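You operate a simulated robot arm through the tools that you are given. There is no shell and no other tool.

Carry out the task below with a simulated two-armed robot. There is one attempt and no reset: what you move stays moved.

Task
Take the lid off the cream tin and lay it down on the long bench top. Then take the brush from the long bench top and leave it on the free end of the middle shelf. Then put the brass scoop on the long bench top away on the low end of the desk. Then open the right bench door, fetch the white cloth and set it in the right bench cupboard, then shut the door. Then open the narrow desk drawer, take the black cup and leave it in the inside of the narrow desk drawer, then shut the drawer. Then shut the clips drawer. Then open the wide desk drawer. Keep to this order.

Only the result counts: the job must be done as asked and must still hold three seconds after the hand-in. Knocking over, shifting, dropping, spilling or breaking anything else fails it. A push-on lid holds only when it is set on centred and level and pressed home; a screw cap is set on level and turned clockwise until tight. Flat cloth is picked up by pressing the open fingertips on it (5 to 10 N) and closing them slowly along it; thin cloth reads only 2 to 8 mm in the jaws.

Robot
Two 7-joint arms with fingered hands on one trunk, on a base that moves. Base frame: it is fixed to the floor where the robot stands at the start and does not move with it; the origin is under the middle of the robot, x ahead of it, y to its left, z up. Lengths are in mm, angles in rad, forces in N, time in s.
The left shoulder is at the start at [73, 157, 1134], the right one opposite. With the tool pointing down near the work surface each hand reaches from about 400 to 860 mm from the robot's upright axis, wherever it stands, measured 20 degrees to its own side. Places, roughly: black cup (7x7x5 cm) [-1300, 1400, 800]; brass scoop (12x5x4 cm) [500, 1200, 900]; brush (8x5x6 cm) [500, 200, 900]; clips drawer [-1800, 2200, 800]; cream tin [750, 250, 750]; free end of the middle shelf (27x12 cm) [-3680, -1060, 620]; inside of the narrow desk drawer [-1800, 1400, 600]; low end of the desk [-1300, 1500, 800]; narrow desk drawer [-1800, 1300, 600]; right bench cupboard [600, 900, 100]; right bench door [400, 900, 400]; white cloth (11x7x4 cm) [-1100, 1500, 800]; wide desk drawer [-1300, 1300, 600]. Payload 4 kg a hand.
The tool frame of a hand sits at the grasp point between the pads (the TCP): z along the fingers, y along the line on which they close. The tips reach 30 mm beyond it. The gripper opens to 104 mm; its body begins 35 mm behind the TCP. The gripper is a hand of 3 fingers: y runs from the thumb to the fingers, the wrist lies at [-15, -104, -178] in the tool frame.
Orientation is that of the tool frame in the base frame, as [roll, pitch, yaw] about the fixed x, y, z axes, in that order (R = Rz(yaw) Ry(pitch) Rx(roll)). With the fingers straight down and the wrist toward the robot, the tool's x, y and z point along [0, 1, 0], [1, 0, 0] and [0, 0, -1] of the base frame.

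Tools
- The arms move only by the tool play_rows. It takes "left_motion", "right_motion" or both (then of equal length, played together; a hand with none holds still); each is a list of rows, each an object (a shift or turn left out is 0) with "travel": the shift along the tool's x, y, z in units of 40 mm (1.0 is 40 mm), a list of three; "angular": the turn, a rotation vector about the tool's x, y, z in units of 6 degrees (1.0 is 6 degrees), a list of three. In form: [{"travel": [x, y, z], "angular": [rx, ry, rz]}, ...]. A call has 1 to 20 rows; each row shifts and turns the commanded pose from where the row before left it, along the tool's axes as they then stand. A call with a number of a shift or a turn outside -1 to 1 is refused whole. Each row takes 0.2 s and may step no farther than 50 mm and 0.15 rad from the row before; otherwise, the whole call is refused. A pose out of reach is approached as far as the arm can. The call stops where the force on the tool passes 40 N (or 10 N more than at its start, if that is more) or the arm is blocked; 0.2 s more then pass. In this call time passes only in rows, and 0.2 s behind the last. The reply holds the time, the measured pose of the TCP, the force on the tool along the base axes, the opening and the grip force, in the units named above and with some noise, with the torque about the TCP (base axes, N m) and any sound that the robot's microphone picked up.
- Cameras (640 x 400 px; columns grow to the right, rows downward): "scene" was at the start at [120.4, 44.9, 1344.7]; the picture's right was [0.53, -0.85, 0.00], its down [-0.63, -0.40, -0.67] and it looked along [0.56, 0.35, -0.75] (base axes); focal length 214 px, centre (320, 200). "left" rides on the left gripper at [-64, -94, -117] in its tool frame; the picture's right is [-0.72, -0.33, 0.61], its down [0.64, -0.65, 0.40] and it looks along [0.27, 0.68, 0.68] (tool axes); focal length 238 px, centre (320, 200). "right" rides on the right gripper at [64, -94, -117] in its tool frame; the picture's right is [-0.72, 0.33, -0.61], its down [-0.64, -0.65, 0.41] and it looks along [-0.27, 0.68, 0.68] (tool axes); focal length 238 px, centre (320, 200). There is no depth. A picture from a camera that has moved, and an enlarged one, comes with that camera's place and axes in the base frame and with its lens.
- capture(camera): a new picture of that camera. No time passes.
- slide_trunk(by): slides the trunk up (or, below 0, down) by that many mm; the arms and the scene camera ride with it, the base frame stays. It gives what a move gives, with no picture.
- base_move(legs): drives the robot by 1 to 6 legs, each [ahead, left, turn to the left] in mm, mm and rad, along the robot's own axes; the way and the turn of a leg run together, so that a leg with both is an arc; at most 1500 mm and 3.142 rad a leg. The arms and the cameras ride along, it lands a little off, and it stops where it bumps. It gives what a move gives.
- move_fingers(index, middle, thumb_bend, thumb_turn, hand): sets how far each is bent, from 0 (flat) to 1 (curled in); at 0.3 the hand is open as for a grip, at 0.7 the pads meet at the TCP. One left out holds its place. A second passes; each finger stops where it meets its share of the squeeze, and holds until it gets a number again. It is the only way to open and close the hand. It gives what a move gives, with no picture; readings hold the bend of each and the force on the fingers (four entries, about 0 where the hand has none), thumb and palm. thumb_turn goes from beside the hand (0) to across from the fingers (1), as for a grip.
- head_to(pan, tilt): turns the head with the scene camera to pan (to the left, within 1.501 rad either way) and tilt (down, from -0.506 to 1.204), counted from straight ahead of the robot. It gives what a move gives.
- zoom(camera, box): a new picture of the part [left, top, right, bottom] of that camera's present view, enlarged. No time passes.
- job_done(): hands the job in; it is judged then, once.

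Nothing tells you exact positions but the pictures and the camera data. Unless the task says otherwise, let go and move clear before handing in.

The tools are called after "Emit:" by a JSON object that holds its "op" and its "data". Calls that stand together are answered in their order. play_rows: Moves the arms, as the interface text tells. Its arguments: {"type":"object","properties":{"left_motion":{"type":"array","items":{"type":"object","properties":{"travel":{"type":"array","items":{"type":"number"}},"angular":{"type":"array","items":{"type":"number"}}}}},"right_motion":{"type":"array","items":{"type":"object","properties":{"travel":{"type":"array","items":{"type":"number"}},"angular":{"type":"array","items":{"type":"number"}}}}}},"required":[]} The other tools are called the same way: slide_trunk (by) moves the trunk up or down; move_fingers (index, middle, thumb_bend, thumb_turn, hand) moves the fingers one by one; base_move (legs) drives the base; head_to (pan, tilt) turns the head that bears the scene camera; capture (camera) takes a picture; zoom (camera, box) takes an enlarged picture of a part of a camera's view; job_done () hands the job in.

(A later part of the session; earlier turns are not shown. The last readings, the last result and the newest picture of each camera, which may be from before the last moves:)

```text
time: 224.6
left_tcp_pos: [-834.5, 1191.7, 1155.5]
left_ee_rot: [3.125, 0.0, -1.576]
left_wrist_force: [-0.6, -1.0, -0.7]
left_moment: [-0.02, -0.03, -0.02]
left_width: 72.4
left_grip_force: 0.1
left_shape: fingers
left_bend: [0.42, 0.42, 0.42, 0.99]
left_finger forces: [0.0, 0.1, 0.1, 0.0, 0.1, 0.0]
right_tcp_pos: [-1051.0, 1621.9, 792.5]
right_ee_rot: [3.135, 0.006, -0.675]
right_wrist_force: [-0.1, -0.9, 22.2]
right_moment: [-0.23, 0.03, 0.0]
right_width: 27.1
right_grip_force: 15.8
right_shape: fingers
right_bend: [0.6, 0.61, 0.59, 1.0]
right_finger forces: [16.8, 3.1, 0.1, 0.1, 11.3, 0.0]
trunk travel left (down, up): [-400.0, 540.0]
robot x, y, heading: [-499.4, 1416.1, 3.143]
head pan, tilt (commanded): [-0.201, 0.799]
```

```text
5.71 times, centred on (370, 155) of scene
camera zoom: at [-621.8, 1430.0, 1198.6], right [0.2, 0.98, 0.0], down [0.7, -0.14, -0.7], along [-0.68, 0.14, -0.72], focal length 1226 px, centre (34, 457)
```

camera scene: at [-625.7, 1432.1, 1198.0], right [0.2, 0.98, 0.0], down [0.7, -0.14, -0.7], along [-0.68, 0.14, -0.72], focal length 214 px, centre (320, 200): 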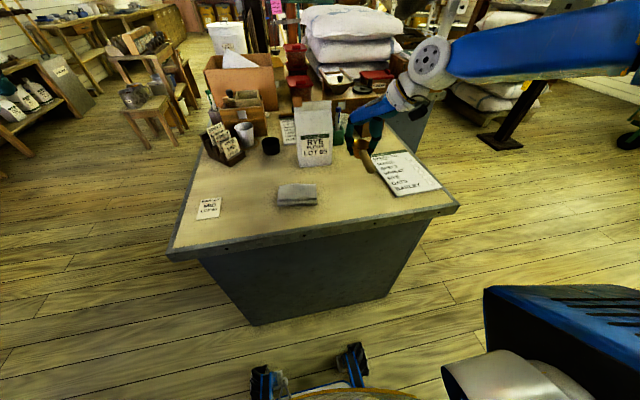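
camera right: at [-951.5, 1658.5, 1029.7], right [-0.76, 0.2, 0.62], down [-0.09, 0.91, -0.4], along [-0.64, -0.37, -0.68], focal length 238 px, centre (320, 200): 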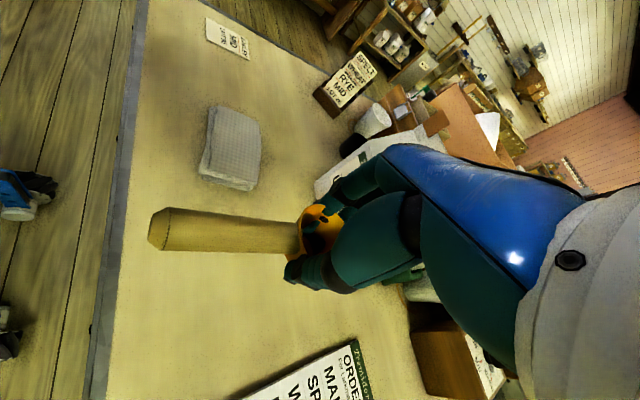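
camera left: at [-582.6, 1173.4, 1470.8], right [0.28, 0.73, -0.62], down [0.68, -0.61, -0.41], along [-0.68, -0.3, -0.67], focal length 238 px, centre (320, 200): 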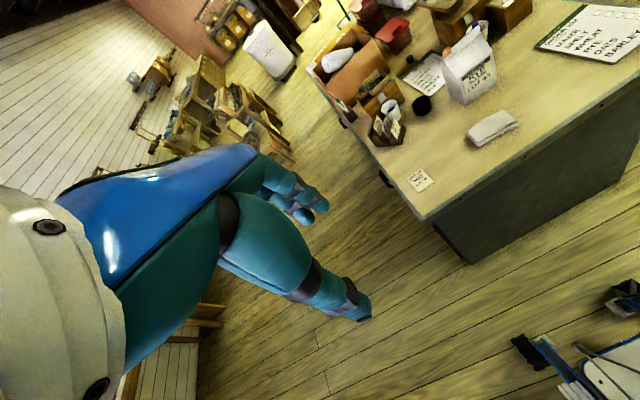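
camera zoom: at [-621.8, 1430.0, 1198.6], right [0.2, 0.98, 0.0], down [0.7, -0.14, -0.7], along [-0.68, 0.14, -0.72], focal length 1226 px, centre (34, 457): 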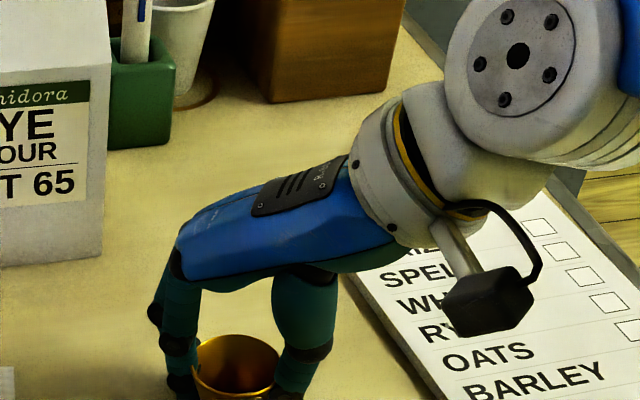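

The fingertips themselves press on the desk. I'll raise the hand by a few millimetres and open further.

Emit:
{"op": "play_rows", "data": {"right_motion": [{"travel": [0, 0, -0.08]}, {}]}}

Emit:
{"op": "move_fingers", "data": {"hand": "right", "index": 0.5, "middle": 0.5, "thumb_bend": 0.5}}

Emit:
{"op": "zoom", "data": {"camera": "right", "box": [100, 100, 420, 320]}}

```text
time: 225.2
left_tcp_pos: [-836.0, 1192.1, 1156.0]
left_ee_rot: [3.127, -0.003, -1.575]
left_wrist_force: [0.9, -0.7, -0.3]
left_moment: [0.01, -0.02, 0.0]
left_width: 72.6
left_grip_force: 0.1
left_shape: fingers
left_bend: [0.42, 0.42, 0.42, 0.99]
left_finger forces: [0.0, 0.0, 0.0, 0.1, 0.0, 0.0]
right_tcp_pos: [-1051.4, 1623.5, 792.4]
right_ee_rot: [-3.141, 0.003, -0.677]
right_wrist_force: [1.3, -2.8, 10.6]
right_moment: [-0.27, 0.08, 0.06]
right_width: 30.6
right_grip_force: 5.9
right_shape: fingers
right_bend: [0.6, 0.6, 0.57, 1.0]
right_finger forces: [7.6, 3.9, 0.0, 0.0, 0.9, 0.0]
trunk travel left (down, up): [-400.0, 540.0]
robot x, y, heading: [-496.5, 1411.6, 3.143]
head pan, tilt (commanded): [-0.201, 0.799]
```

```text
time: 226.2
left_tcp_pos: [-836.6, 1193.1, 1155.8]
left_ee_rot: [3.127, -0.002, -1.574]
left_wrist_force: [-0.7, -0.7, -0.1]
left_moment: [0.02, -0.01, 0.0]
left_width: 72.2
left_grip_force: 0.1
left_shape: fingers
left_bend: [0.42, 0.42, 0.42, 0.99]
left_finger forces: [0.1, 0.0, 0.0, 0.1, 0.0, 0.0]
right_tcp_pos: [-1051.6, 1623.5, 793.3]
right_ee_rot: [3.138, 0.004, -0.677]
right_wrist_force: [0.7, 0.8, 4.6]
right_moment: [-0.03, 0.04, 0.0]
right_width: 51.3
right_grip_force: 1.7
right_shape: fingers
right_bend: [0.5, 0.52, 0.5, 1.0]
right_finger forces: [0.0, 4.4, 0.0, 0.0, 0.0, 0.1]
trunk travel left (down, up): [-400.0, 540.0]
robot x, y, heading: [-494.2, 1415.3, 3.138]
head pan, tilt (commanded): [-0.201, 0.799]
```

```text
1.82 times, centred on (260, 210) of right
camera zoom: at [-943.9, 1657.7, 909.5], right [-0.76, 0.2, 0.62], down [-0.09, 0.91, -0.4], along [-0.64, -0.37, -0.68], focal length 433 px, centre (429, 182)
```

zoom: 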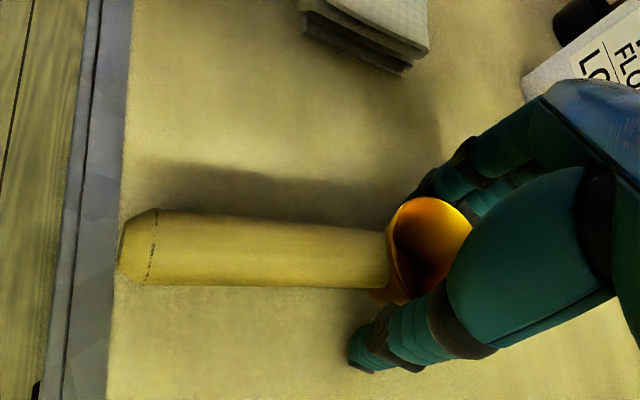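

The scoop is free of the fingers. Lifting slightly, opening wider, then straight up.

Emit:
{"op": "play_rows", "data": {"right_motion": [{"travel": [0, 0, -0.12]}, {}]}}

Emit:
{"op": "move_fingers", "data": {"hand": "right", "index": 0.42, "middle": 0.42, "thumb_bend": 0.42}}

Emit:
{"op": "play_rows", "data": {"right_motion": [{"travel": [0, 0, -0.3]}, {"travel": [0, 0, -0.6]}, {"travel": [0, 0, -0.9]}, {"travel": [0, 0, -0.9]}, {"travel": [0, 0, -0.9]}, {"travel": [0, 0, -0.9]}]}}

Emit:
{"op": "capture", "data": {"camera": "right"}}

Emit:
{"op": "capture", "data": {"camera": "scene"}}

```text
time: 226.8
left_tcp_pos: [-836.7, 1192.4, 1155.8]
left_ee_rot: [3.128, -0.004, -1.575]
left_wrist_force: [0.1, -0.7, -0.3]
left_moment: [0.03, -0.02, 0.02]
left_width: 72.1
left_grip_force: 0.0
left_shape: fingers
left_bend: [0.42, 0.42, 0.42, 0.99]
left_finger forces: [0.1, 0.0, 0.1, 0.0, 0.0, 0.0]
right_tcp_pos: [-1052.8, 1623.3, 798.6]
right_ee_rot: [3.139, 0.001, -0.675]
right_wrist_force: [-1.1, 0.0, 0.6]
right_moment: [0.0, -0.03, 0.01]
right_width: 51.5
right_grip_force: 0.1
right_shape: fingers
right_bend: [0.5, 0.5, 0.5, 1.0]
right_finger forces: [0.0, 0.1, 0.1, 0.0, 0.1, 0.0]
trunk travel left (down, up): [-400.0, 540.0]
robot x, y, heading: [-496.3, 1416.9, 3.141]
head pan, tilt (commanded): [-0.201, 0.799]
```

```text
time: 227.8
left_tcp_pos: [-836.6, 1192.9, 1155.0]
left_ee_rot: [3.128, -0.002, -1.575]
left_wrist_force: [-0.7, 0.5, -0.3]
left_moment: [-0.02, -0.03, -0.02]
left_width: 72.3
left_grip_force: 0.0
left_shape: fingers
left_bend: [0.42, 0.42, 0.42, 0.99]
left_finger forces: [0.0, 0.1, 0.0, 0.0, 0.0, 0.1]
right_tcp_pos: [-1052.6, 1623.9, 799.0]
right_ee_rot: [3.139, 0.003, -0.676]
right_wrist_force: [0.4, 0.1, 0.4]
right_moment: [-0.02, 0.01, 0.02]
right_width: 72.0
right_grip_force: 0.0
right_shape: fingers
right_bend: [0.42, 0.42, 0.42, 0.99]
right_finger forces: [0.1, 0.0, 0.0, 0.0, 0.1, 0.1]
trunk travel left (down, up): [-400.0, 540.0]
robot x, y, heading: [-496.9, 1414.6, 3.138]
head pan, tilt (commanded): [-0.201, 0.799]
```

```text
time: 229.2
left_tcp_pos: [-836.0, 1193.5, 1156.1]
left_ee_rot: [3.128, 0.0, -1.577]
left_wrist_force: [0.1, -0.1, -0.9]
left_moment: [0.02, 0.0, -0.01]
left_width: 72.5
left_grip_force: 0.0
left_shape: fingers
left_bend: [0.42, 0.42, 0.42, 0.99]
left_finger forces: [0.0, 0.0, 0.1, 0.1, 0.0, 0.0]
right_tcp_pos: [-1049.4, 1624.9, 980.2]
right_ee_rot: [3.138, 0.002, -0.676]
right_wrist_force: [-0.4, -0.4, -0.3]
right_moment: [0.03, 0.01, 0.0]
right_width: 72.2
right_grip_force: 0.1
right_shape: fingers
right_bend: [0.42, 0.42, 0.42, 0.99]
right_finger forces: [0.0, 0.0, 0.0, 0.1, 0.0, 0.0]
trunk travel left (down, up): [-400.0, 540.0]
robot x, y, heading: [-496.9, 1413.4, 3.14]
head pan, tilt (commanded): [-0.201, 0.799]
```

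```text
taken
camera right: at [-941.1, 1659.3, 1095.6], right [-0.76, 0.2, 0.62], down [-0.09, 0.91, -0.4], along [-0.64, -0.37, -0.68], focal length 238 px, centre (320, 200)
```

right: 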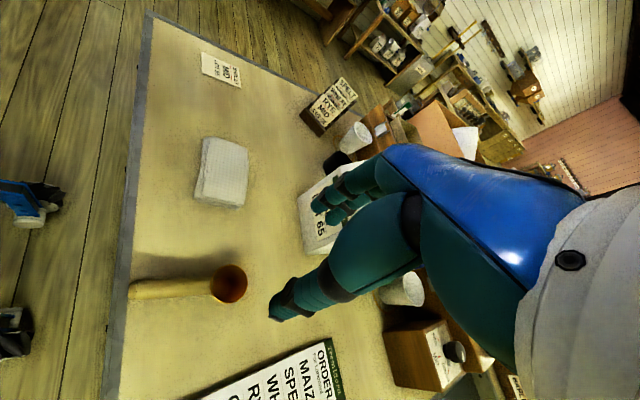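

```text
taken
camera scene: at [-624.9, 1431.6, 1198.1], right [0.2, 0.98, 0.0], down [0.7, -0.14, -0.7], along [-0.68, 0.14, -0.72], focal length 214 px, centre (320, 200)
```

scene: 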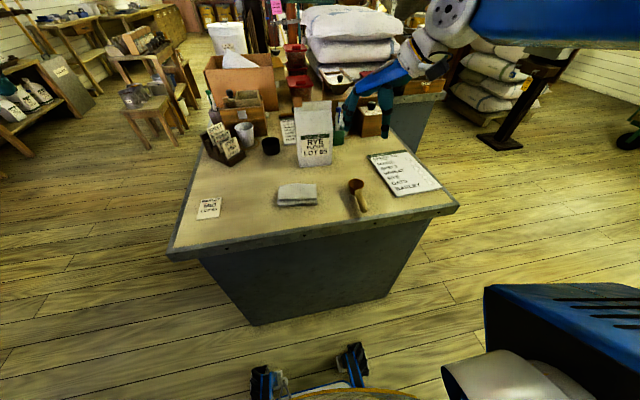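

The scoop lies on the low end of the desk, handle toward the edge. The desk top is actually at z ≈ 750. Next is the bench's right door: I'll raise the trunk, tuck the right hand in, and turn back to the bench to view the door handle.

Emit:
{"op": "slide_trunk", "data": {"by": 200}}

Emit:
{"op": "play_rows", "data": {"right_motion": [{"travel": [0.5, -0.7, 0], "angular": [0, 0, 1]}, {"travel": [0.5, -0.7, 0], "angular": [0, 0, 1]}, {"travel": [0.5, -0.7, 0], "angular": [0, 0, 1]}, {"travel": [0.5, -0.7, 0], "angular": [0, 0, 1]}, {"travel": [0, -0.5, 0], "angular": [0, 0, 1]}, {"travel": [0, 0, 0], "angular": [0, 0, 1]}]}}

Emit:
{"op": "base_move", "data": {"legs": [[-100, 0, 0], [0, 0, 3.141]]}}

Emit:
{"op": "head_to", "data": {"pan": -0.45, "tilt": 0.8}}

Emit:
{"op": "capture", "data": {"camera": "scene"}}

```text
time: 231.4
left_tcp_pos: [-837.1, 1192.7, 1355.6]
left_ee_rot: [3.129, -0.002, -1.574]
left_wrist_force: [-0.1, 0.2, 0.4]
left_moment: [-0.03, 0.02, 0.0]
left_width: 72.1
left_grip_force: 0.1
left_shape: fingers
left_bend: [0.42, 0.42, 0.42, 0.99]
left_finger forces: [0.1, 0.0, 0.1, 0.0, 0.1, 0.0]
right_tcp_pos: [-1050.1, 1626.4, 1178.9]
right_ee_rot: [3.139, 0.001, -0.674]
right_wrist_force: [-0.8, 0.6, -0.3]
right_moment: [0.0, -0.03, 0.01]
right_width: 72.0
right_grip_force: 0.1
right_shape: fingers
right_bend: [0.42, 0.42, 0.42, 0.99]
right_finger forces: [0.1, 0.0, 0.0, 0.0, 0.0, 0.0]
trunk travel left (down, up): [-600.0, 340.0]
robot x, y, heading: [-491.3, 1413.2, 3.142]
head pan, tilt (commanded): [-0.201, 0.799]
```

```text
time: 232.8
left_tcp_pos: [-837.5, 1193.9, 1355.5]
left_ee_rot: [3.128, -0.001, -1.573]
left_wrist_force: [-1.3, -0.7, 0.3]
left_moment: [0.0, -0.01, 0.0]
left_width: 72.6
left_grip_force: 0.2
left_shape: fingers
left_bend: [0.42, 0.42, 0.42, 0.99]
left_finger forces: [0.0, 0.1, 0.1, 0.0, 0.0, 0.0]
right_tcp_pos: [-898.0, 1653.3, 1176.5]
right_ee_rot: [3.137, 0.001, -1.307]
right_wrist_force: [0.3, -0.7, -0.2]
right_moment: [-0.01, 0.02, -0.04]
right_width: 72.2
right_grip_force: 0.0
right_shape: fingers
right_bend: [0.42, 0.42, 0.42, 0.99]
right_finger forces: [0.1, 0.0, 0.0, 0.1, 0.1, 0.1]
trunk travel left (down, up): [-600.0, 340.0]
robot x, y, heading: [-496.7, 1414.8, 3.138]
head pan, tilt (commanded): [-0.201, 0.799]
```

```text
time: 241.1
left_tcp_pos: [-40.2, 1614.1, 1356.3]
left_ee_rot: [3.128, -0.005, 1.497]
left_wrist_force: [-0.2, -0.4, -0.4]
left_moment: [0.02, 0.0, -0.02]
left_width: 72.2
left_grip_force: 0.0
left_shape: fingers
left_bend: [0.42, 0.42, 0.42, 0.99]
left_finger forces: [0.0, 0.1, 0.1, 0.0, 0.0, 0.1]
right_tcp_pos: [-10.4, 1151.5, 1177.7]
right_ee_rot: [3.137, 0.0, 1.771]
right_wrist_force: [-0.4, 0.5, -0.1]
right_moment: [-0.01, 0.01, -0.01]
right_width: 72.1
right_grip_force: 0.0
right_shape: fingers
right_bend: [0.42, 0.42, 0.42, 0.99]
right_finger forces: [0.0, 0.0, 0.1, 0.1, 0.0, 0.0]
trunk travel left (down, up): [-600.0, 340.0]
robot x, y, heading: [-397.8, 1414.1, -0.068]
head pan, tilt (commanded): [-0.201, 0.799]
```

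```text
time: 241.9
left_tcp_pos: [-39.1, 1613.7, 1355.9]
left_ee_rot: [3.129, -0.001, 1.499]
left_wrist_force: [0.0, 0.4, -0.1]
left_moment: [0.03, 0.04, 0.02]
left_width: 72.5
left_grip_force: 0.1
left_shape: fingers
left_bend: [0.42, 0.42, 0.42, 0.99]
left_finger forces: [0.1, 0.0, 0.0, 0.0, 0.0, 0.0]
right_tcp_pos: [-9.8, 1152.1, 1178.4]
right_ee_rot: [3.137, 0.0, 1.77]
right_wrist_force: [-0.1, 0.6, 0.2]
right_moment: [0.0, 0.01, 0.01]
right_width: 72.1
right_grip_force: 0.1
right_shape: fingers
right_bend: [0.42, 0.42, 0.42, 0.99]
right_finger forces: [0.1, 0.1, 0.0, 0.0, 0.0, 0.0]
trunk travel left (down, up): [-600.0, 340.0]
robot x, y, heading: [-396.3, 1414.1, -0.074]
head pan, tilt (commanded): [-0.45, 0.799]
```

```text
taken
camera scene: at [-272.8, 1371.5, 1398.1], right [-0.5, -0.87, 0.0], down [-0.62, 0.36, -0.7], along [0.6, -0.35, -0.72], focal length 214 px, centre (320, 200)
```

scene: 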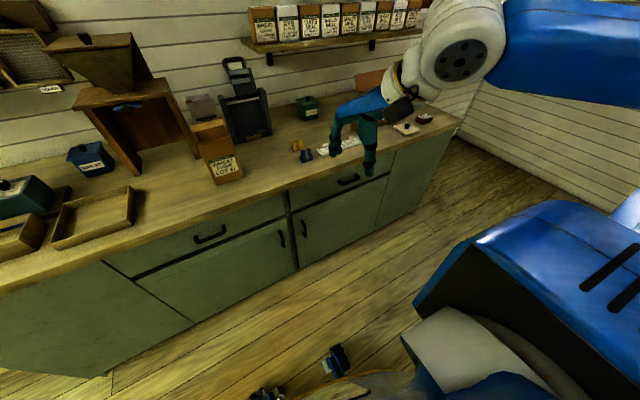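

The right door's handle is a vertical bar near [315, 1120, 548], with the hinge on the right near y 571. I'll station the robot at about (-350, 1000), lower the trunk and look at the handle from nearer its height.

Emit:
{"op": "base_move", "data": {"legs": [[76, -410, 0.074]]}}

Emit:
{"op": "slide_trunk", "data": {"by": -380}}

Emit:
{"op": "head_to", "data": {"pan": 0.1, "tilt": 0.5}}

Emit:
{"op": "capture", "data": {"camera": "scene"}}

```text
time: 244.5
left_tcp_pos: [5.6, 1225.0, 1355.3]
left_ee_rot: [3.127, 0.002, 1.571]
left_wrist_force: [-0.3, 0.8, -0.3]
left_moment: [-0.01, -0.03, 0.0]
left_width: 72.2
left_grip_force: 0.2
left_shape: fingers
left_bend: [0.42, 0.42, 0.42, 0.99]
left_finger forces: [0.0, 0.0, 0.0, 0.0, 0.1, 0.0]
right_tcp_pos: [68.9, 766.4, 1179.2]
right_ee_rot: [3.137, 0.007, 1.841]
right_wrist_force: [-0.4, -0.5, 0.1]
right_moment: [0.02, 0.01, 0.01]
right_width: 72.0
right_grip_force: 0.1
right_shape: fingers
right_bend: [0.42, 0.42, 0.42, 0.99]
right_finger forces: [0.1, 0.1, 0.1, 0.0, 0.0, 0.0]
trunk travel left (down, up): [-600.0, 340.0]
robot x, y, heading: [-337.3, 996.9, 0.003]
head pan, tilt (commanded): [-0.45, 0.799]
```

```text
time: 248.2
left_tcp_pos: [5.2, 1219.7, 976.3]
left_ee_rot: [3.126, -0.003, 1.571]
left_wrist_force: [0.4, -0.3, 0.6]
left_moment: [0.02, -0.01, 0.04]
left_width: 72.5
left_grip_force: 0.1
left_shape: fingers
left_bend: [0.42, 0.42, 0.42, 0.99]
left_finger forces: [0.0, 0.0, 0.0, 0.1, 0.0, 0.1]
right_tcp_pos: [66.8, 761.4, 798.5]
right_ee_rot: [3.137, 0.0, 1.841]
right_wrist_force: [-0.1, -0.6, 0.1]
right_moment: [0.03, 0.01, 0.01]
right_width: 71.8
right_grip_force: 0.1
right_shape: fingers
right_bend: [0.42, 0.42, 0.42, 0.99]
right_finger forces: [0.0, 0.0, 0.0, 0.1, 0.0, 0.1]
trunk travel left (down, up): [-220.0, 720.0]
robot x, y, heading: [-334.9, 998.3, 0.001]
head pan, tilt (commanded): [-0.45, 0.799]
```

```text
time: 249.1
left_tcp_pos: [5.0, 1219.6, 976.8]
left_ee_rot: [3.127, -0.003, 1.571]
left_wrist_force: [1.6, 0.1, 0.0]
left_moment: [0.02, -0.02, 0.02]
left_width: 72.0
left_grip_force: 0.0
left_shape: fingers
left_bend: [0.42, 0.42, 0.42, 0.99]
left_finger forces: [0.0, 0.0, 0.0, 0.0, 0.1, 0.1]
right_tcp_pos: [67.4, 761.8, 798.8]
right_ee_rot: [3.135, 0.002, 1.841]
right_wrist_force: [-0.1, -0.4, -0.4]
right_moment: [-0.01, 0.01, -0.03]
right_width: 72.0
right_grip_force: 0.0
right_shape: fingers
right_bend: [0.42, 0.42, 0.42, 0.99]
right_finger forces: [0.0, 0.0, 0.0, 0.0, 0.1, 0.0]
trunk travel left (down, up): [-220.0, 720.0]
robot x, y, heading: [-335.6, 998.3, 0.001]
head pan, tilt (commanded): [0.099, 0.499]
```

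```text
taken
camera scene: at [-192.0, 1005.0, 1044.0], right [0.1, -0.99, 0.0], down [-0.48, -0.05, -0.88], along [0.87, 0.09, -0.48], focal length 214 px, centre (320, 200)
```

scene: 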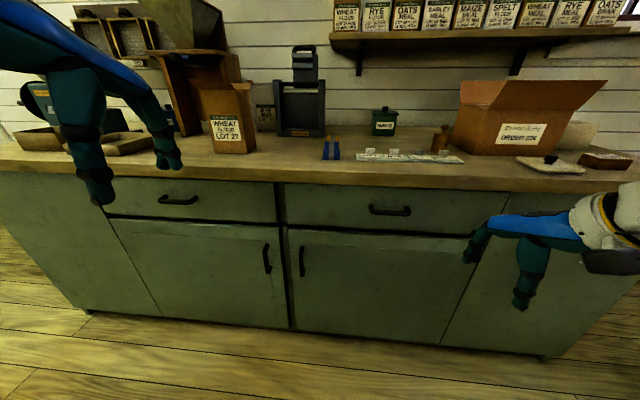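

I can see both doors and handles plainly. Zooming on the right door and its handle to measure them.

Emit:
{"op": "zoom", "data": {"camera": "scene", "box": [250, 210, 370, 310]}}

Emit:
{"op": "zoom", "data": {"camera": "scene", "box": [270, 180, 500, 370]}}

Emit:
{"op": "capture", "data": {"camera": "left"}}

Emit:
{"op": "capture", "data": {"camera": "right"}}

```text
4.00 times, centred on (310, 260) of scene
camera zoom: at [-192.0, 1005.0, 1044.0], right [0.1, -0.99, 0.0], down [-0.48, -0.05, -0.88], along [0.87, 0.09, -0.48], focal length 858 px, centre (360, -40)
```

zoom: 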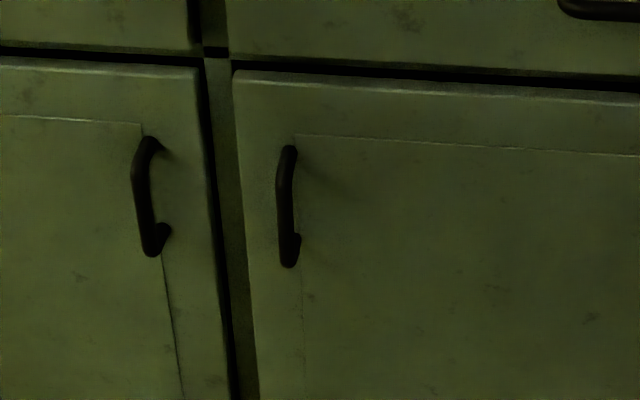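

```text
2.11 times, centred on (385, 275) of scene
camera zoom: at [-192.0, 1005.0, 1044.0], right [0.1, -0.99, 0.0], down [-0.48, -0.05, -0.88], along [0.87, 0.09, -0.48], focal length 452 px, centre (183, 42)
```

zoom: 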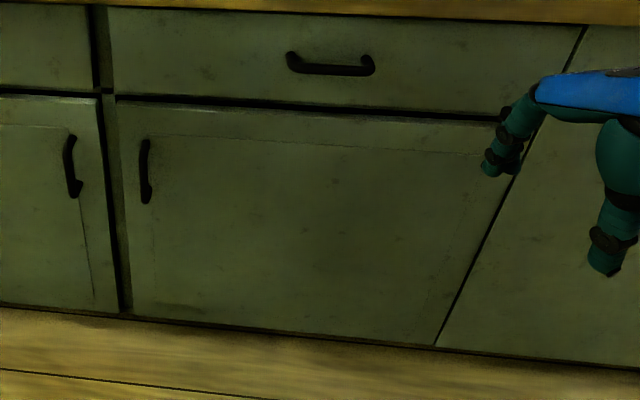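

```text
taken
camera left: at [-92.5, 1154.7, 1091.1], right [-0.32, -0.72, -0.62], down [-0.65, 0.64, -0.41], along [0.69, 0.27, -0.67], focal length 238 px, centre (320, 200)
```

left: 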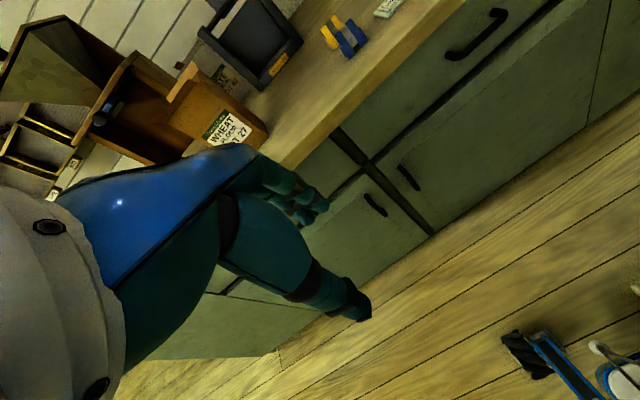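

```text
taken
camera right: at [-42.1, 797.6, 914.0], right [0.5, -0.61, 0.62], down [-0.46, -0.79, -0.41], along [0.73, -0.07, -0.67], focal length 238 px, centre (320, 200)
```

right: 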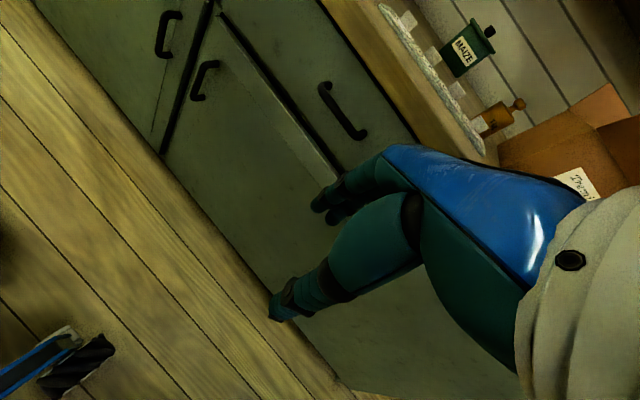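

The handle bar's centre is at [316, 1118, 525], about 130 mm tall, and the hinge is near y 562. I'll bring the left hand forward and low, then pitch it up so the fingers point at the door.

Emit:
{"op": "play_rows", "data": {"left_motion": [{"travel": [-0.22, 0.45, 0.87]}, {"travel": [-0.22, 0.45, 0.87]}, {"travel": [-0.22, 0.45, 0.87]}, {"travel": [-0.22, 0.45, 0.87]}, {"travel": [-0.22, 0.45, 0.87]}, {"travel": [-0.22, 0.45, 0.87]}, {"travel": [-0.22, 0.45, 0.87]}, {"travel": [-0.22, 0.45, 0.87]}]}}

Emit:
{"op": "play_rows", "data": {"left_motion": [{"angular": [-1, 0, 0]}, {"angular": [-1, 0, 0]}, {"angular": [-1, 0, 0]}, {"angular": [-1, 0, 0]}, {"angular": [-1, 0, 0]}, {"angular": [-1, 0, 0]}, {"angular": [-1, 0, 0]}, {"angular": [-1, 0, 0]}, {"angular": [-1, 0, 0]}, {"angular": [-1, 0, 0]}, {"angular": [-1, 0, 0]}, {"angular": [-1, 0, 0]}, {"angular": [-1, 0, 0]}, {"angular": [-1, 0, 0]}, {"angular": [-1, 0, 0]}]}}

Emit:
{"op": "capture", "data": {"camera": "scene"}}

```text
time: 250.9
left_tcp_pos: [154.8, 1149.2, 698.1]
left_ee_rot: [3.128, -0.003, 1.574]
left_wrist_force: [0.4, 0.1, 0.2]
left_moment: [0.01, -0.01, -0.04]
left_width: 72.5
left_grip_force: 0.1
left_shape: fingers
left_bend: [0.42, 0.42, 0.42, 0.99]
left_finger forces: [0.0, 0.0, 0.1, 0.0, 0.0, 0.0]
right_tcp_pos: [69.1, 761.3, 797.9]
right_ee_rot: [3.136, 0.0, 1.841]
right_wrist_force: [0.2, 0.4, 0.2]
right_moment: [-0.01, 0.01, -0.06]
right_width: 72.2
right_grip_force: 0.1
right_shape: fingers
right_bend: [0.42, 0.42, 0.42, 0.99]
right_finger forces: [0.0, 0.0, 0.1, 0.1, 0.1, 0.1]
trunk travel left (down, up): [-220.0, 720.0]
robot x, y, heading: [-333.2, 999.0, 0.005]
head pan, tilt (commanded): [0.099, 0.499]
```

```text
time: 254.1
left_tcp_pos: [153.4, 1149.1, 698.1]
left_ee_rot: [2.812, -0.004, 1.573]
left_wrist_force: [0.1, -0.3, -0.3]
left_moment: [0.02, 0.03, 0.02]
left_width: 72.3
left_grip_force: 0.0
left_shape: fingers
left_bend: [0.42, 0.42, 0.42, 0.99]
left_finger forces: [0.1, 0.0, 0.0, 0.0, 0.1, 0.0]
left hand out of reach, approached as far as the arm can: row 4, 5, 6, 7, 8, 9, 10, 11, 12, 13, 14, 15
right_tcp_pos: [66.4, 761.4, 797.6]
right_ee_rot: [3.136, 0.0, 1.841]
right_wrist_force: [0.9, -0.9, -0.6]
right_moment: [0.02, 0.01, 0.0]
right_width: 72.2
right_grip_force: 0.1
right_shape: fingers
right_bend: [0.42, 0.42, 0.42, 0.99]
right_finger forces: [0.0, 0.0, 0.1, 0.0, 0.0, 0.1]
trunk travel left (down, up): [-220.0, 720.0]
robot x, y, heading: [-333.8, 997.6, 0.001]
head pan, tilt (commanded): [0.099, 0.499]
```

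```text
taken
camera scene: at [-191.7, 1004.7, 1044.0], right [0.1, -0.99, 0.0], down [-0.48, -0.05, -0.88], along [0.87, 0.09, -0.48], focal length 214 px, centre (320, 200)
```

scene: 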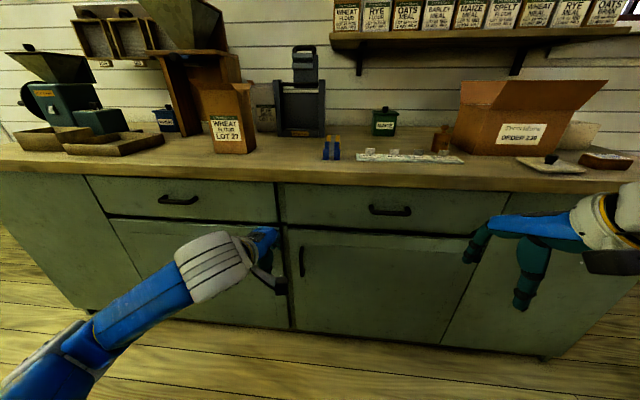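

Pitching straight up hits the wrist limit. I'll instead turn the hand so the wrist is at its left side (elbow out), then pitch forward about the closing axis.

Emit:
{"op": "play_rows", "data": {"left_motion": [{"angular": [1, 0, 0]}, {"angular": [1, 0, 0]}, {"angular": [1, 0, 0]}, {"angular": [0, 0, 1]}, {"angular": [0, 0, 1]}, {"angular": [0, 0, 1]}, {"angular": [0, 0, 1]}, {"angular": [0, 0, 1]}, {"angular": [0, 0, 1]}, {"angular": [0, 0, 1]}, {"angular": [0, 0, 1]}, {"angular": [0, 0, 1]}, {"angular": [0, 0, 1]}, {"angular": [0, 0, 1]}, {"angular": [0, 0, 1]}, {"angular": [0, 0, 1]}, {"angular": [0, 0, 1]}, {"angular": [0, 0, 1]}]}}

Emit:
{"op": "play_rows", "data": {"left_motion": [{"angular": [0, 1, 0]}, {"angular": [0, 1, 0]}, {"angular": [0, 1, 0]}, {"angular": [0, 1, 0]}, {"angular": [0, 1, 0]}, {"angular": [0, 1, 0]}, {"angular": [0, 1, 0]}, {"angular": [0, 1, 0]}, {"angular": [0, 1, 0]}, {"angular": [0, 1, 0]}, {"angular": [0, 1, 0]}, {"angular": [0, 1, 0]}, {"angular": [0, 1, 0]}]}}

Emit:
{"op": "capture", "data": {"camera": "scene"}}

```text
time: 257.9
left_tcp_pos: [152.3, 1149.9, 698.9]
left_ee_rot: [-3.137, -0.013, 0.0]
left_wrist_force: [0.2, 0.4, -0.4]
left_moment: [-0.01, 0.01, 0.02]
left_width: 72.2
left_grip_force: 0.1
left_shape: fingers
left_bend: [0.42, 0.42, 0.42, 0.99]
left_finger forces: [0.0, 0.0, 0.0, 0.1, 0.0, 0.0]
right_tcp_pos: [66.4, 761.0, 798.2]
right_ee_rot: [3.136, 0.001, 1.842]
right_wrist_force: [-0.1, 0.8, -0.1]
right_moment: [-0.03, -0.02, -0.04]
right_width: 71.9
right_grip_force: 0.0
right_shape: fingers
right_bend: [0.42, 0.42, 0.42, 0.99]
right_finger forces: [0.0, 0.0, 0.1, 0.0, 0.0, 0.1]
trunk travel left (down, up): [-220.0, 720.0]
robot x, y, heading: [-335.8, 996.3, 0.003]
head pan, tilt (commanded): [0.099, 0.499]
```

```text
time: 260.7
left_tcp_pos: [155.2, 1150.9, 697.8]
left_ee_rot: [-3.118, -1.379, -0.021]
left_wrist_force: [-0.1, -0.3, 0.2]
left_moment: [0.01, 0.0, 0.0]
left_width: 72.3
left_grip_force: 0.1
left_shape: fingers
left_bend: [0.42, 0.42, 0.42, 0.99]
left_finger forces: [0.1, 0.0, 0.0, 0.0, 0.0, 0.0]
left hand out of reach, approached as far as the arm can: row 13
right_tcp_pos: [67.2, 760.6, 797.2]
right_ee_rot: [3.137, 0.0, 1.84]
right_wrist_force: [0.7, 1.1, 0.7]
right_moment: [-0.02, -0.02, 0.0]
right_width: 72.1
right_grip_force: 0.1
right_shape: fingers
right_bend: [0.42, 0.42, 0.42, 0.99]
right_finger forces: [0.1, 0.1, 0.0, 0.0, 0.1, 0.1]
trunk travel left (down, up): [-220.0, 720.0]
robot x, y, heading: [-331.3, 995.2, -0.001]
head pan, tilt (commanded): [0.099, 0.499]
```

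```text
taken
camera scene: at [-192.3, 1003.9, 1044.2], right [0.1, -0.99, 0.0], down [-0.48, -0.05, -0.88], along [0.87, 0.09, -0.48], focal length 214 px, centre (320, 200)
```

scene: 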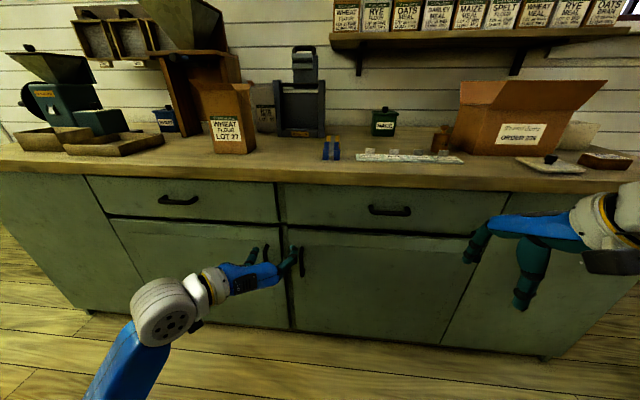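

The left hand now points at the door, thumb left and fingers right. I'll bring it down level with the handle, still standing off.

Emit:
{"op": "play_rows", "data": {"left_motion": [{"travel": [-0.78, 0.16, 0.53]}, {"travel": [-0.78, 0.16, 0.53]}, {"travel": [-0.78, 0.16, 0.53]}, {"travel": [-0.78, 0.16, 0.53]}, {"travel": [-0.78, 0.16, 0.53]}]}}

Emit:
{"op": "capture", "data": {"camera": "scene"}}

Emit:
{"op": "capture", "data": {"camera": "left"}}

```text
time: 261.9
left_tcp_pos: [229.9, 1119.3, 524.6]
left_ee_rot: [-3.126, -1.375, -0.015]
left_wrist_force: [0.2, 0.4, -0.5]
left_moment: [-0.03, 0.0, 0.01]
left_width: 72.5
left_grip_force: 0.0
left_shape: fingers
left_bend: [0.42, 0.42, 0.42, 0.99]
left_finger forces: [0.1, 0.0, 0.0, 0.0, 0.0, 0.1]
right_tcp_pos: [67.1, 760.7, 797.4]
right_ee_rot: [3.138, 0.001, 1.841]
right_wrist_force: [0.3, 0.6, 0.2]
right_moment: [0.0, -0.01, 0.04]
right_width: 72.5
right_grip_force: 0.0
right_shape: fingers
right_bend: [0.42, 0.42, 0.42, 0.99]
right_finger forces: [0.1, 0.1, 0.0, 0.0, 0.0, 0.0]
trunk travel left (down, up): [-220.0, 720.0]
robot x, y, heading: [-334.5, 998.8, -0.002]
head pan, tilt (commanded): [0.099, 0.499]
```

```text
taken
camera scene: at [-191.4, 1004.9, 1043.9], right [0.1, -0.99, 0.0], down [-0.48, -0.05, -0.88], along [0.87, 0.09, -0.48], focal length 214 px, centre (320, 200)
```

scene: 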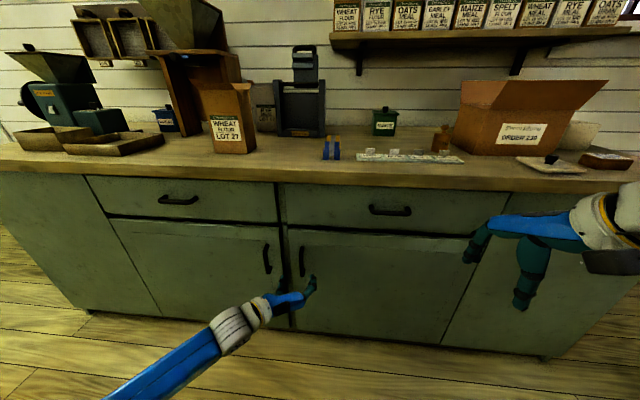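

```text
taken
camera left: at [101.1, 1212.7, 485.3], right [0.46, 0.33, -0.82], down [0.52, 0.65, 0.55], along [0.72, -0.68, 0.13], focal length 238 px, centre (320, 200)
```

left: 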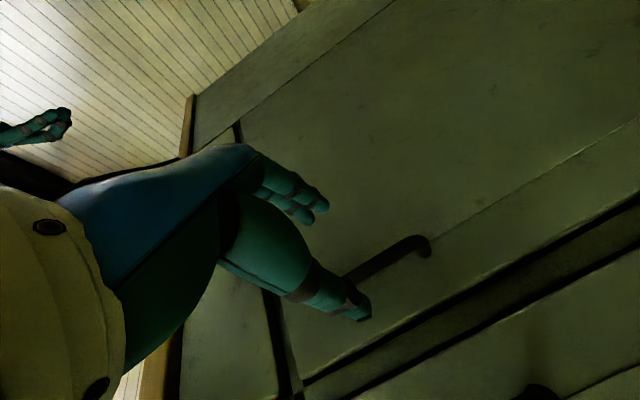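

The handle lies straight ahead between thumb and fingers. Moving forward to bring the bar into the grip.

Emit:
{"op": "play_rows", "data": {"left_motion": [{"travel": [0.11, 0, 0.7]}, {"travel": [0.11, 0, 0.7]}, {"travel": [0.1, 0, 0.5]}]}}

Emit:
{"op": "capture", "data": {"camera": "left"}}

Emit:
{"op": "zoom", "data": {"camera": "scene", "box": [240, 220, 360, 330]}}

```text
time: 262.7
left_tcp_pos: [308.0, 1119.8, 520.9]
left_ee_rot: [-3.129, -1.375, -0.01]
left_wrist_force: [1.3, -0.4, 0.7]
left_moment: [0.0, -0.01, 0.0]
left_width: 72.4
left_grip_force: 0.1
left_shape: fingers
left_bend: [0.42, 0.42, 0.42, 0.99]
left_finger forces: [0.0, 0.0, 0.0, 0.0, 0.0, 0.0]
right_tcp_pos: [67.0, 760.4, 797.4]
right_ee_rot: [3.136, 0.001, 1.841]
right_wrist_force: [-1.0, 0.2, 0.7]
right_moment: [0.03, 0.0, 0.0]
right_width: 72.2
right_grip_force: 0.0
right_shape: fingers
right_bend: [0.42, 0.42, 0.42, 0.99]
right_finger forces: [0.0, 0.1, 0.0, 0.0, 0.0, 0.0]
trunk travel left (down, up): [-220.0, 720.0]
robot x, y, heading: [-334.2, 995.6, -0.002]
head pan, tilt (commanded): [0.099, 0.499]
```

```text
taken
camera left: at [178.9, 1213.0, 481.8], right [0.46, 0.33, -0.82], down [0.52, 0.65, 0.55], along [0.72, -0.68, 0.13], focal length 238 px, centre (320, 200)
```

left: 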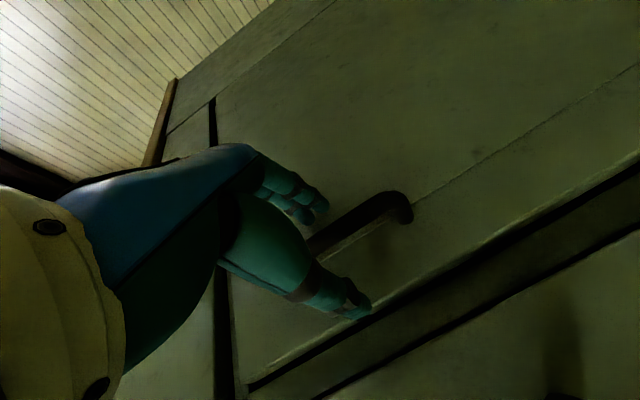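

```text
3.64 times, centred on (300, 275) of scene
camera zoom: at [-191.3, 1004.7, 1043.9], right [0.1, -0.99, 0.0], down [-0.48, -0.05, -0.88], along [0.87, 0.09, -0.48], focal length 780 px, centre (393, -73)
```

zoom: 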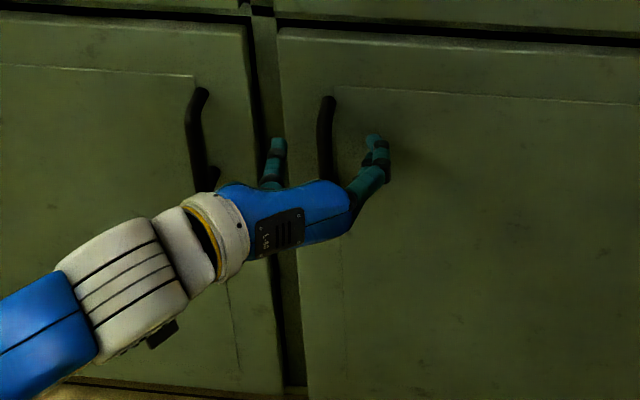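

The bar passes between thumb and fingers. Closing on it.

Emit:
{"op": "play_rows", "data": {"left_motion": [{"travel": [0.02, 0, 0.1]}]}}

Emit:
{"op": "move_fingers", "data": {"hand": "left", "index": 0.72, "middle": 0.72, "thumb_bend": 0.72}}

Emit:
{"op": "capture", "data": {"camera": "left"}}

Emit:
{"op": "zoom", "data": {"camera": "scene", "box": [240, 220, 360, 330]}}

```text
time: 263.1
left_tcp_pos: [311.7, 1118.7, 521.9]
left_ee_rot: [-3.127, -1.375, -0.014]
left_wrist_force: [0.1, 0.3, 0.5]
left_moment: [-0.01, 0.0, -0.03]
left_width: 72.3
left_grip_force: 0.1
left_shape: fingers
left_bend: [0.42, 0.42, 0.42, 0.99]
left_finger forces: [0.0, 0.0, 0.0, 0.0, 0.1, 0.0]
right_tcp_pos: [67.8, 761.4, 799.1]
right_ee_rot: [3.135, 0.0, 1.841]
right_wrist_force: [-0.7, -0.5, 0.9]
right_moment: [-0.01, -0.02, -0.02]
right_width: 72.1
right_grip_force: 0.1
right_shape: fingers
right_bend: [0.42, 0.42, 0.42, 0.99]
right_finger forces: [0.1, 0.0, 0.1, 0.1, 0.0, 0.0]
trunk travel left (down, up): [-220.0, 720.0]
robot x, y, heading: [-334.9, 995.6, 0.006]
head pan, tilt (commanded): [0.099, 0.499]
```

```text
time: 264.1
left_tcp_pos: [310.9, 1119.2, 522.4]
left_ee_rot: [-3.125, -1.375, -0.015]
left_wrist_force: [0.3, -1.4, -0.4]
left_moment: [0.03, -0.03, 0.0]
left_width: 0.0
left_grip_force: 1.2
left_shape: fingers
left_bend: [0.72, 0.72, 0.71, 1.0]
left_finger forces: [2.7, 0.0, 0.0, 0.0, 0.0, 0.1]
right_tcp_pos: [67.1, 761.2, 798.4]
right_ee_rot: [3.134, 0.001, 1.842]
right_wrist_force: [0.5, 0.3, 0.2]
right_moment: [0.02, -0.02, -0.02]
right_width: 71.9
right_grip_force: 0.1
right_shape: fingers
right_bend: [0.42, 0.42, 0.42, 0.99]
right_finger forces: [0.0, 0.0, 0.0, 0.0, 0.1, 0.0]
trunk travel left (down, up): [-220.0, 720.0]
robot x, y, heading: [-336.8, 996.5, 0.002]
head pan, tilt (commanded): [0.099, 0.499]
```

```text
taken
camera left: at [182.6, 1212.8, 482.4], right [0.46, 0.33, -0.82], down [0.52, 0.65, 0.55], along [0.72, -0.68, 0.13], focal length 238 px, centre (320, 200)
```

left: 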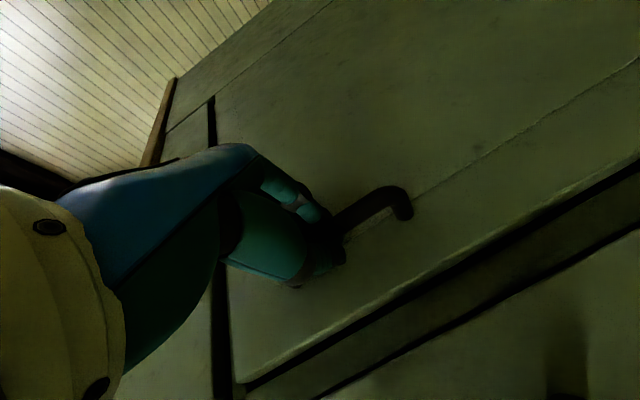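

```text
3.64 times, centred on (300, 275) of scene
camera zoom: at [-191.5, 1004.6, 1043.9], right [0.1, -0.99, 0.0], down [-0.48, -0.05, -0.88], along [0.87, 0.09, -0.48], focal length 780 px, centre (393, -73)
```

zoom: 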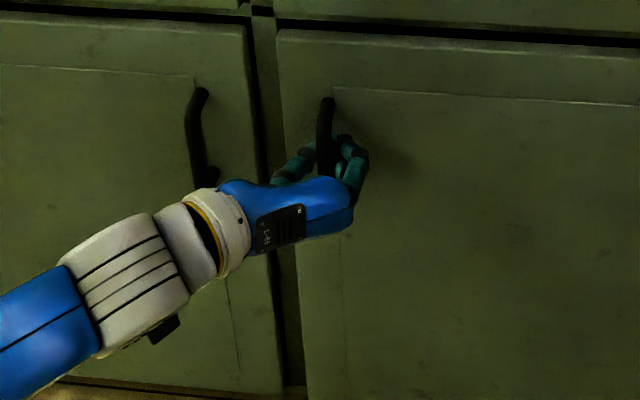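

The fingers closed almost fully, so the bar may be caged rather than pinched. I'll test with a small pull.

Emit:
{"op": "play_rows", "data": {"left_motion": [{"travel": [0, 0, -0.2]}, {"travel": [0, 0, -0.2]}]}}

Emit:
{"op": "zoom", "data": {"camera": "scene", "box": [240, 220, 360, 330]}}

Emit:
{"op": "zoom", "data": {"camera": "left", "box": [240, 120, 440, 320]}}

```text
time: 264.7
left_tcp_pos: [294.1, 1118.2, 525.8]
left_ee_rot: [-3.122, -1.375, -0.02]
left_wrist_force: [0.6, -2.0, -2.3]
left_moment: [0.0, 0.01, -0.01]
left_width: 0.0
left_grip_force: 1.5
left_shape: fingers
left_bend: [0.72, 0.72, 0.71, 1.0]
left_finger forces: [2.8, 0.0, 0.1, 0.0, 0.1, 0.1]
right_tcp_pos: [66.8, 760.4, 798.4]
right_ee_rot: [3.135, 0.001, 1.842]
right_wrist_force: [0.0, 0.0, 0.0]
right_moment: [0.0, -0.01, -0.01]
right_width: 72.1
right_grip_force: 0.1
right_shape: fingers
right_bend: [0.42, 0.42, 0.42, 0.99]
right_finger forces: [0.0, 0.0, 0.1, 0.0, 0.0, 0.1]
trunk travel left (down, up): [-220.0, 720.0]
robot x, y, heading: [-331.5, 995.9, 0.003]
head pan, tilt (commanded): [0.099, 0.499]
```

```text
3.64 times, centred on (300, 275) of scene
camera zoom: at [-191.4, 1004.6, 1043.9], right [0.1, -0.99, 0.0], down [-0.48, -0.05, -0.88], along [0.87, 0.09, -0.48], focal length 780 px, centre (393, -73)
```

zoom: 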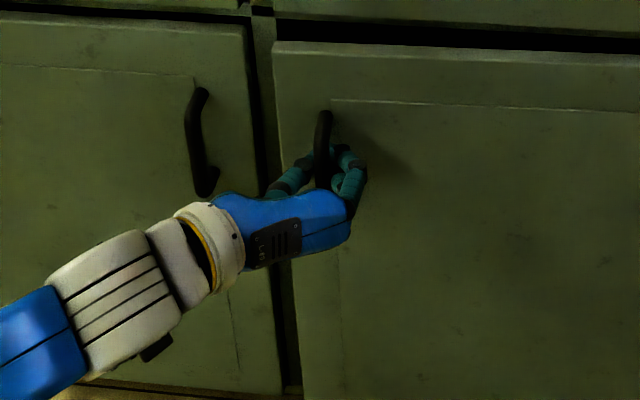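

```text
2.00 times, centred on (340, 220) of left
camera zoom: at [166.2, 1212.4, 485.7], right [0.46, 0.33, -0.82], down [0.52, 0.65, 0.55], along [0.72, -0.68, 0.13], focal length 477 px, centre (280, 160)
```

zoom: 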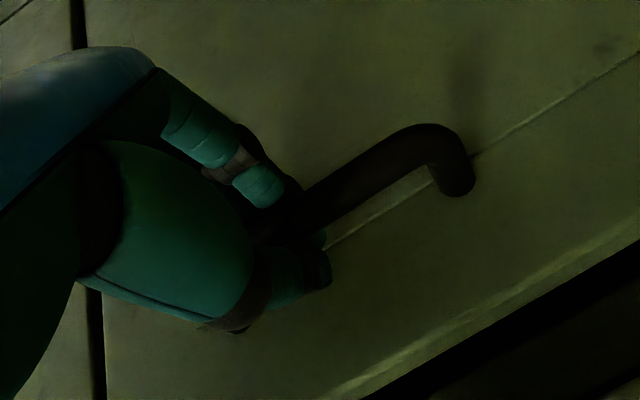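

The door is already following, hooked by the fingers with only about 2 N. I'll now swing it open by moving the base in an arc about the hinge (near [352, 562]), in small steps.

Emit:
{"op": "base_move", "data": {"legs": [[-86, -136, 0.2]]}}

Emit:
{"op": "capture", "data": {"camera": "scene"}}

```text
time: 266.2
left_tcp_pos: [186.8, 1096.7, 525.4]
left_ee_rot: [-3.141, -1.375, 0.194]
left_wrist_force: [-0.6, -0.5, -0.4]
left_moment: [0.0, 0.01, 0.03]
left_width: 0.0
left_grip_force: 0.0
left_shape: fingers
left_bend: [0.72, 0.72, 0.71, 1.0]
left_finger forces: [0.6, 0.0, 0.0, 0.1, 0.0, 0.0]
right_tcp_pos: [32.1, 701.9, 798.4]
right_ee_rot: [3.136, 0.002, 2.036]
right_wrist_force: [0.2, -0.3, 0.7]
right_moment: [0.0, 0.01, -0.03]
right_width: 72.3
right_grip_force: 0.0
right_shape: fingers
right_bend: [0.42, 0.42, 0.42, 0.99]
right_finger forces: [0.1, 0.1, 0.0, 0.1, 0.0, 0.0]
trunk travel left (down, up): [-220.0, 720.0]
robot x, y, heading: [-409.3, 854.0, 0.191]
head pan, tilt (commanded): [0.099, 0.499]
```

```text
taken
camera scene: at [-269.2, 891.6, 1044.0], right [0.29, -0.96, 0.0], down [-0.46, -0.14, -0.88], along [0.84, 0.25, -0.48], focal length 214 px, centre (320, 200)
```

scene: 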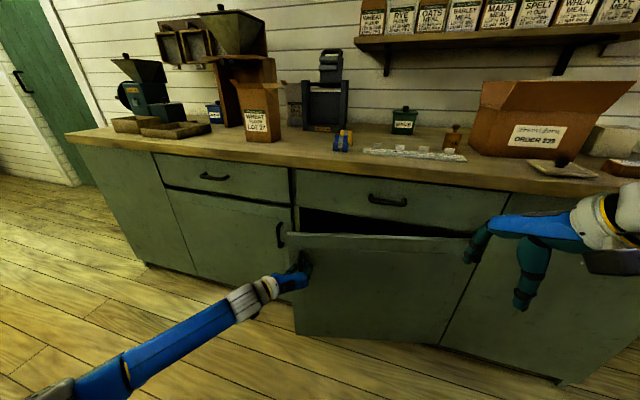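

The door swings nicely along. Continuing the arc.

Emit:
{"op": "base_move", "data": {"legs": [[-129, -207, 0.3]]}}

Emit:
{"op": "capture", "data": {"camera": "scene"}}

```text
time: 268.0
left_tcp_pos: [36.3, 1017.5, 526.5]
left_ee_rot: [-3.127, -1.375, 0.477]
left_wrist_force: [-4.0, 6.7, 0.0]
left_moment: [0.0, 0.03, 0.03]
left_width: 0.0
left_grip_force: 3.9
left_shape: fingers
left_bend: [0.72, 0.72, 0.69, 1.0]
left_finger forces: [0.0, 0.0, 0.1, 0.0, 7.4, 0.0]
right_tcp_pos: [3.6, 594.7, 800.0]
right_ee_rot: [3.135, 0.002, 2.332]
right_wrist_force: [-0.5, 0.4, 0.1]
right_moment: [-0.03, 0.02, 0.02]
right_width: 72.3
right_grip_force: 0.0
right_shape: fingers
right_bend: [0.42, 0.42, 0.42, 0.99]
right_finger forces: [0.1, 0.0, 0.0, 0.0, 0.0, 0.0]
trunk travel left (down, up): [-220.0, 720.0]
robot x, y, heading: [-457.0, 610.2, 0.49]
head pan, tilt (commanded): [0.099, 0.499]
```

```text
taken
camera scene: at [-338.9, 688.9, 1044.0], right [0.56, -0.83, 0.0], down [-0.4, -0.27, -0.88], along [0.73, 0.49, -0.48], focal length 214 px, centre (320, 200)
```

scene: 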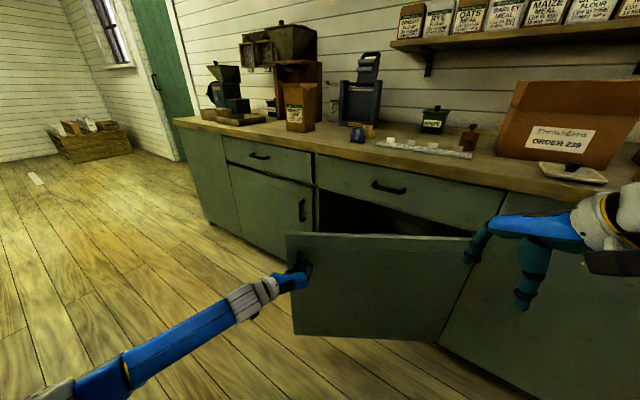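

Emit:
{"op": "base_move", "data": {"legs": [[-148, -235, 0.35]]}}

Emit:
{"op": "capture", "data": {"camera": "scene"}}

```text
time: 269.9
left_tcp_pos: [-102.5, 887.2, 526.5]
left_ee_rot: [-3.139, -1.379, 0.838]
left_wrist_force: [-0.7, -0.3, -0.5]
left_moment: [0.0, -0.01, -0.02]
left_width: 0.0
left_grip_force: 0.1
left_shape: fingers
left_bend: [0.72, 0.72, 0.71, 1.0]
left_finger forces: [0.1, 0.0, 0.1, 0.0, 0.0, 0.0]
right_tcp_pos: [10.9, 479.7, 799.3]
right_ee_rot: [3.135, 0.002, 2.68]
right_wrist_force: [-0.2, 0.9, -0.6]
right_moment: [-0.01, 0.05, 0.02]
right_width: 72.0
right_grip_force: 0.0
right_shape: fingers
right_bend: [0.42, 0.42, 0.42, 0.99]
right_finger forces: [0.1, 0.0, 0.0, 0.0, 0.0, 0.0]
trunk travel left (down, up): [-220.0, 720.0]
robot x, y, heading: [-432.9, 339.1, 0.837]
head pan, tilt (commanded): [0.099, 0.499]
```

```text
taken
camera scene: at [-343.4, 450.0, 1044.0], right [0.81, -0.59, 0.0], down [-0.28, -0.39, -0.88], along [0.52, 0.71, -0.48], focal length 214 px, centre (320, 200)
```

scene: 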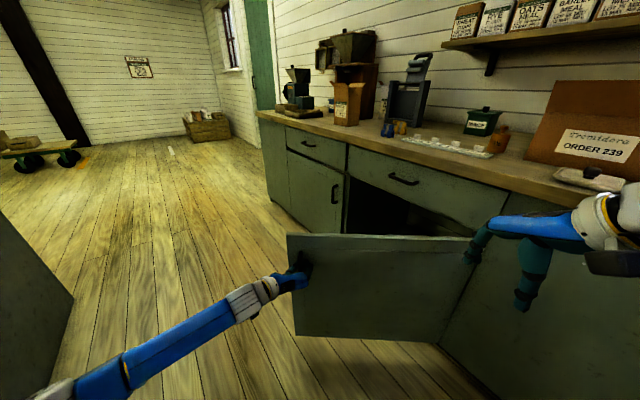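

Door open about 51° now. Continuing.

Emit:
{"op": "base_move", "data": {"legs": [[-151, -241, 0.35]]}}

Emit:
{"op": "capture", "data": {"camera": "scene"}}

```text
time: 271.9
left_tcp_pos: [-186.6, 710.6, 527.9]
left_ee_rot: [-3.129, -1.376, 1.175]
left_wrist_force: [-1.4, -0.1, -0.3]
left_moment: [0.01, -0.02, 0.06]
left_width: 0.2
left_grip_force: 0.3
left_shape: fingers
left_bend: [0.72, 0.72, 0.71, 1.0]
left_finger forces: [0.0, 0.0, 0.0, 0.1, 0.6, 0.1]
right_tcp_pos: [60.5, 364.5, 798.9]
right_ee_rot: [3.136, 0.002, 3.027]
right_wrist_force: [0.1, 0.1, 0.6]
right_moment: [0.01, 0.02, 0.02]
right_width: 72.4
right_grip_force: 0.1
right_shape: fingers
right_bend: [0.42, 0.42, 0.42, 0.99]
right_finger forces: [0.0, 0.0, 0.0, 0.0, 0.0, 0.0]
trunk travel left (down, up): [-220.0, 720.0]
robot x, y, heading: [-303.8, 81.5, 1.189]
head pan, tilt (commanded): [0.099, 0.499]
```

```text
taken
camera scene: at [-262.9, 219.0, 1044.0], right [0.96, -0.28, 0.0], down [-0.13, -0.46, -0.88], along [0.25, 0.84, -0.48], focal length 214 px, centre (320, 200)
```

scene: 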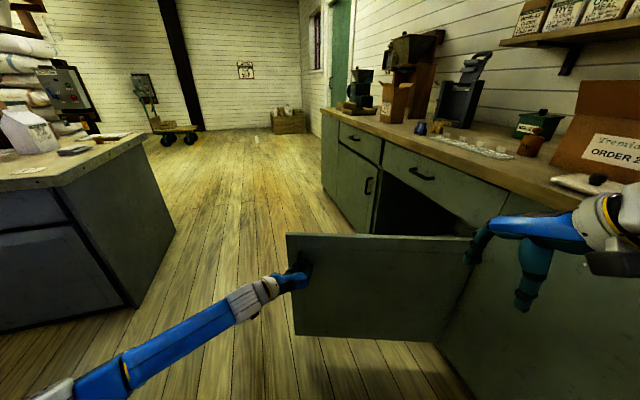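

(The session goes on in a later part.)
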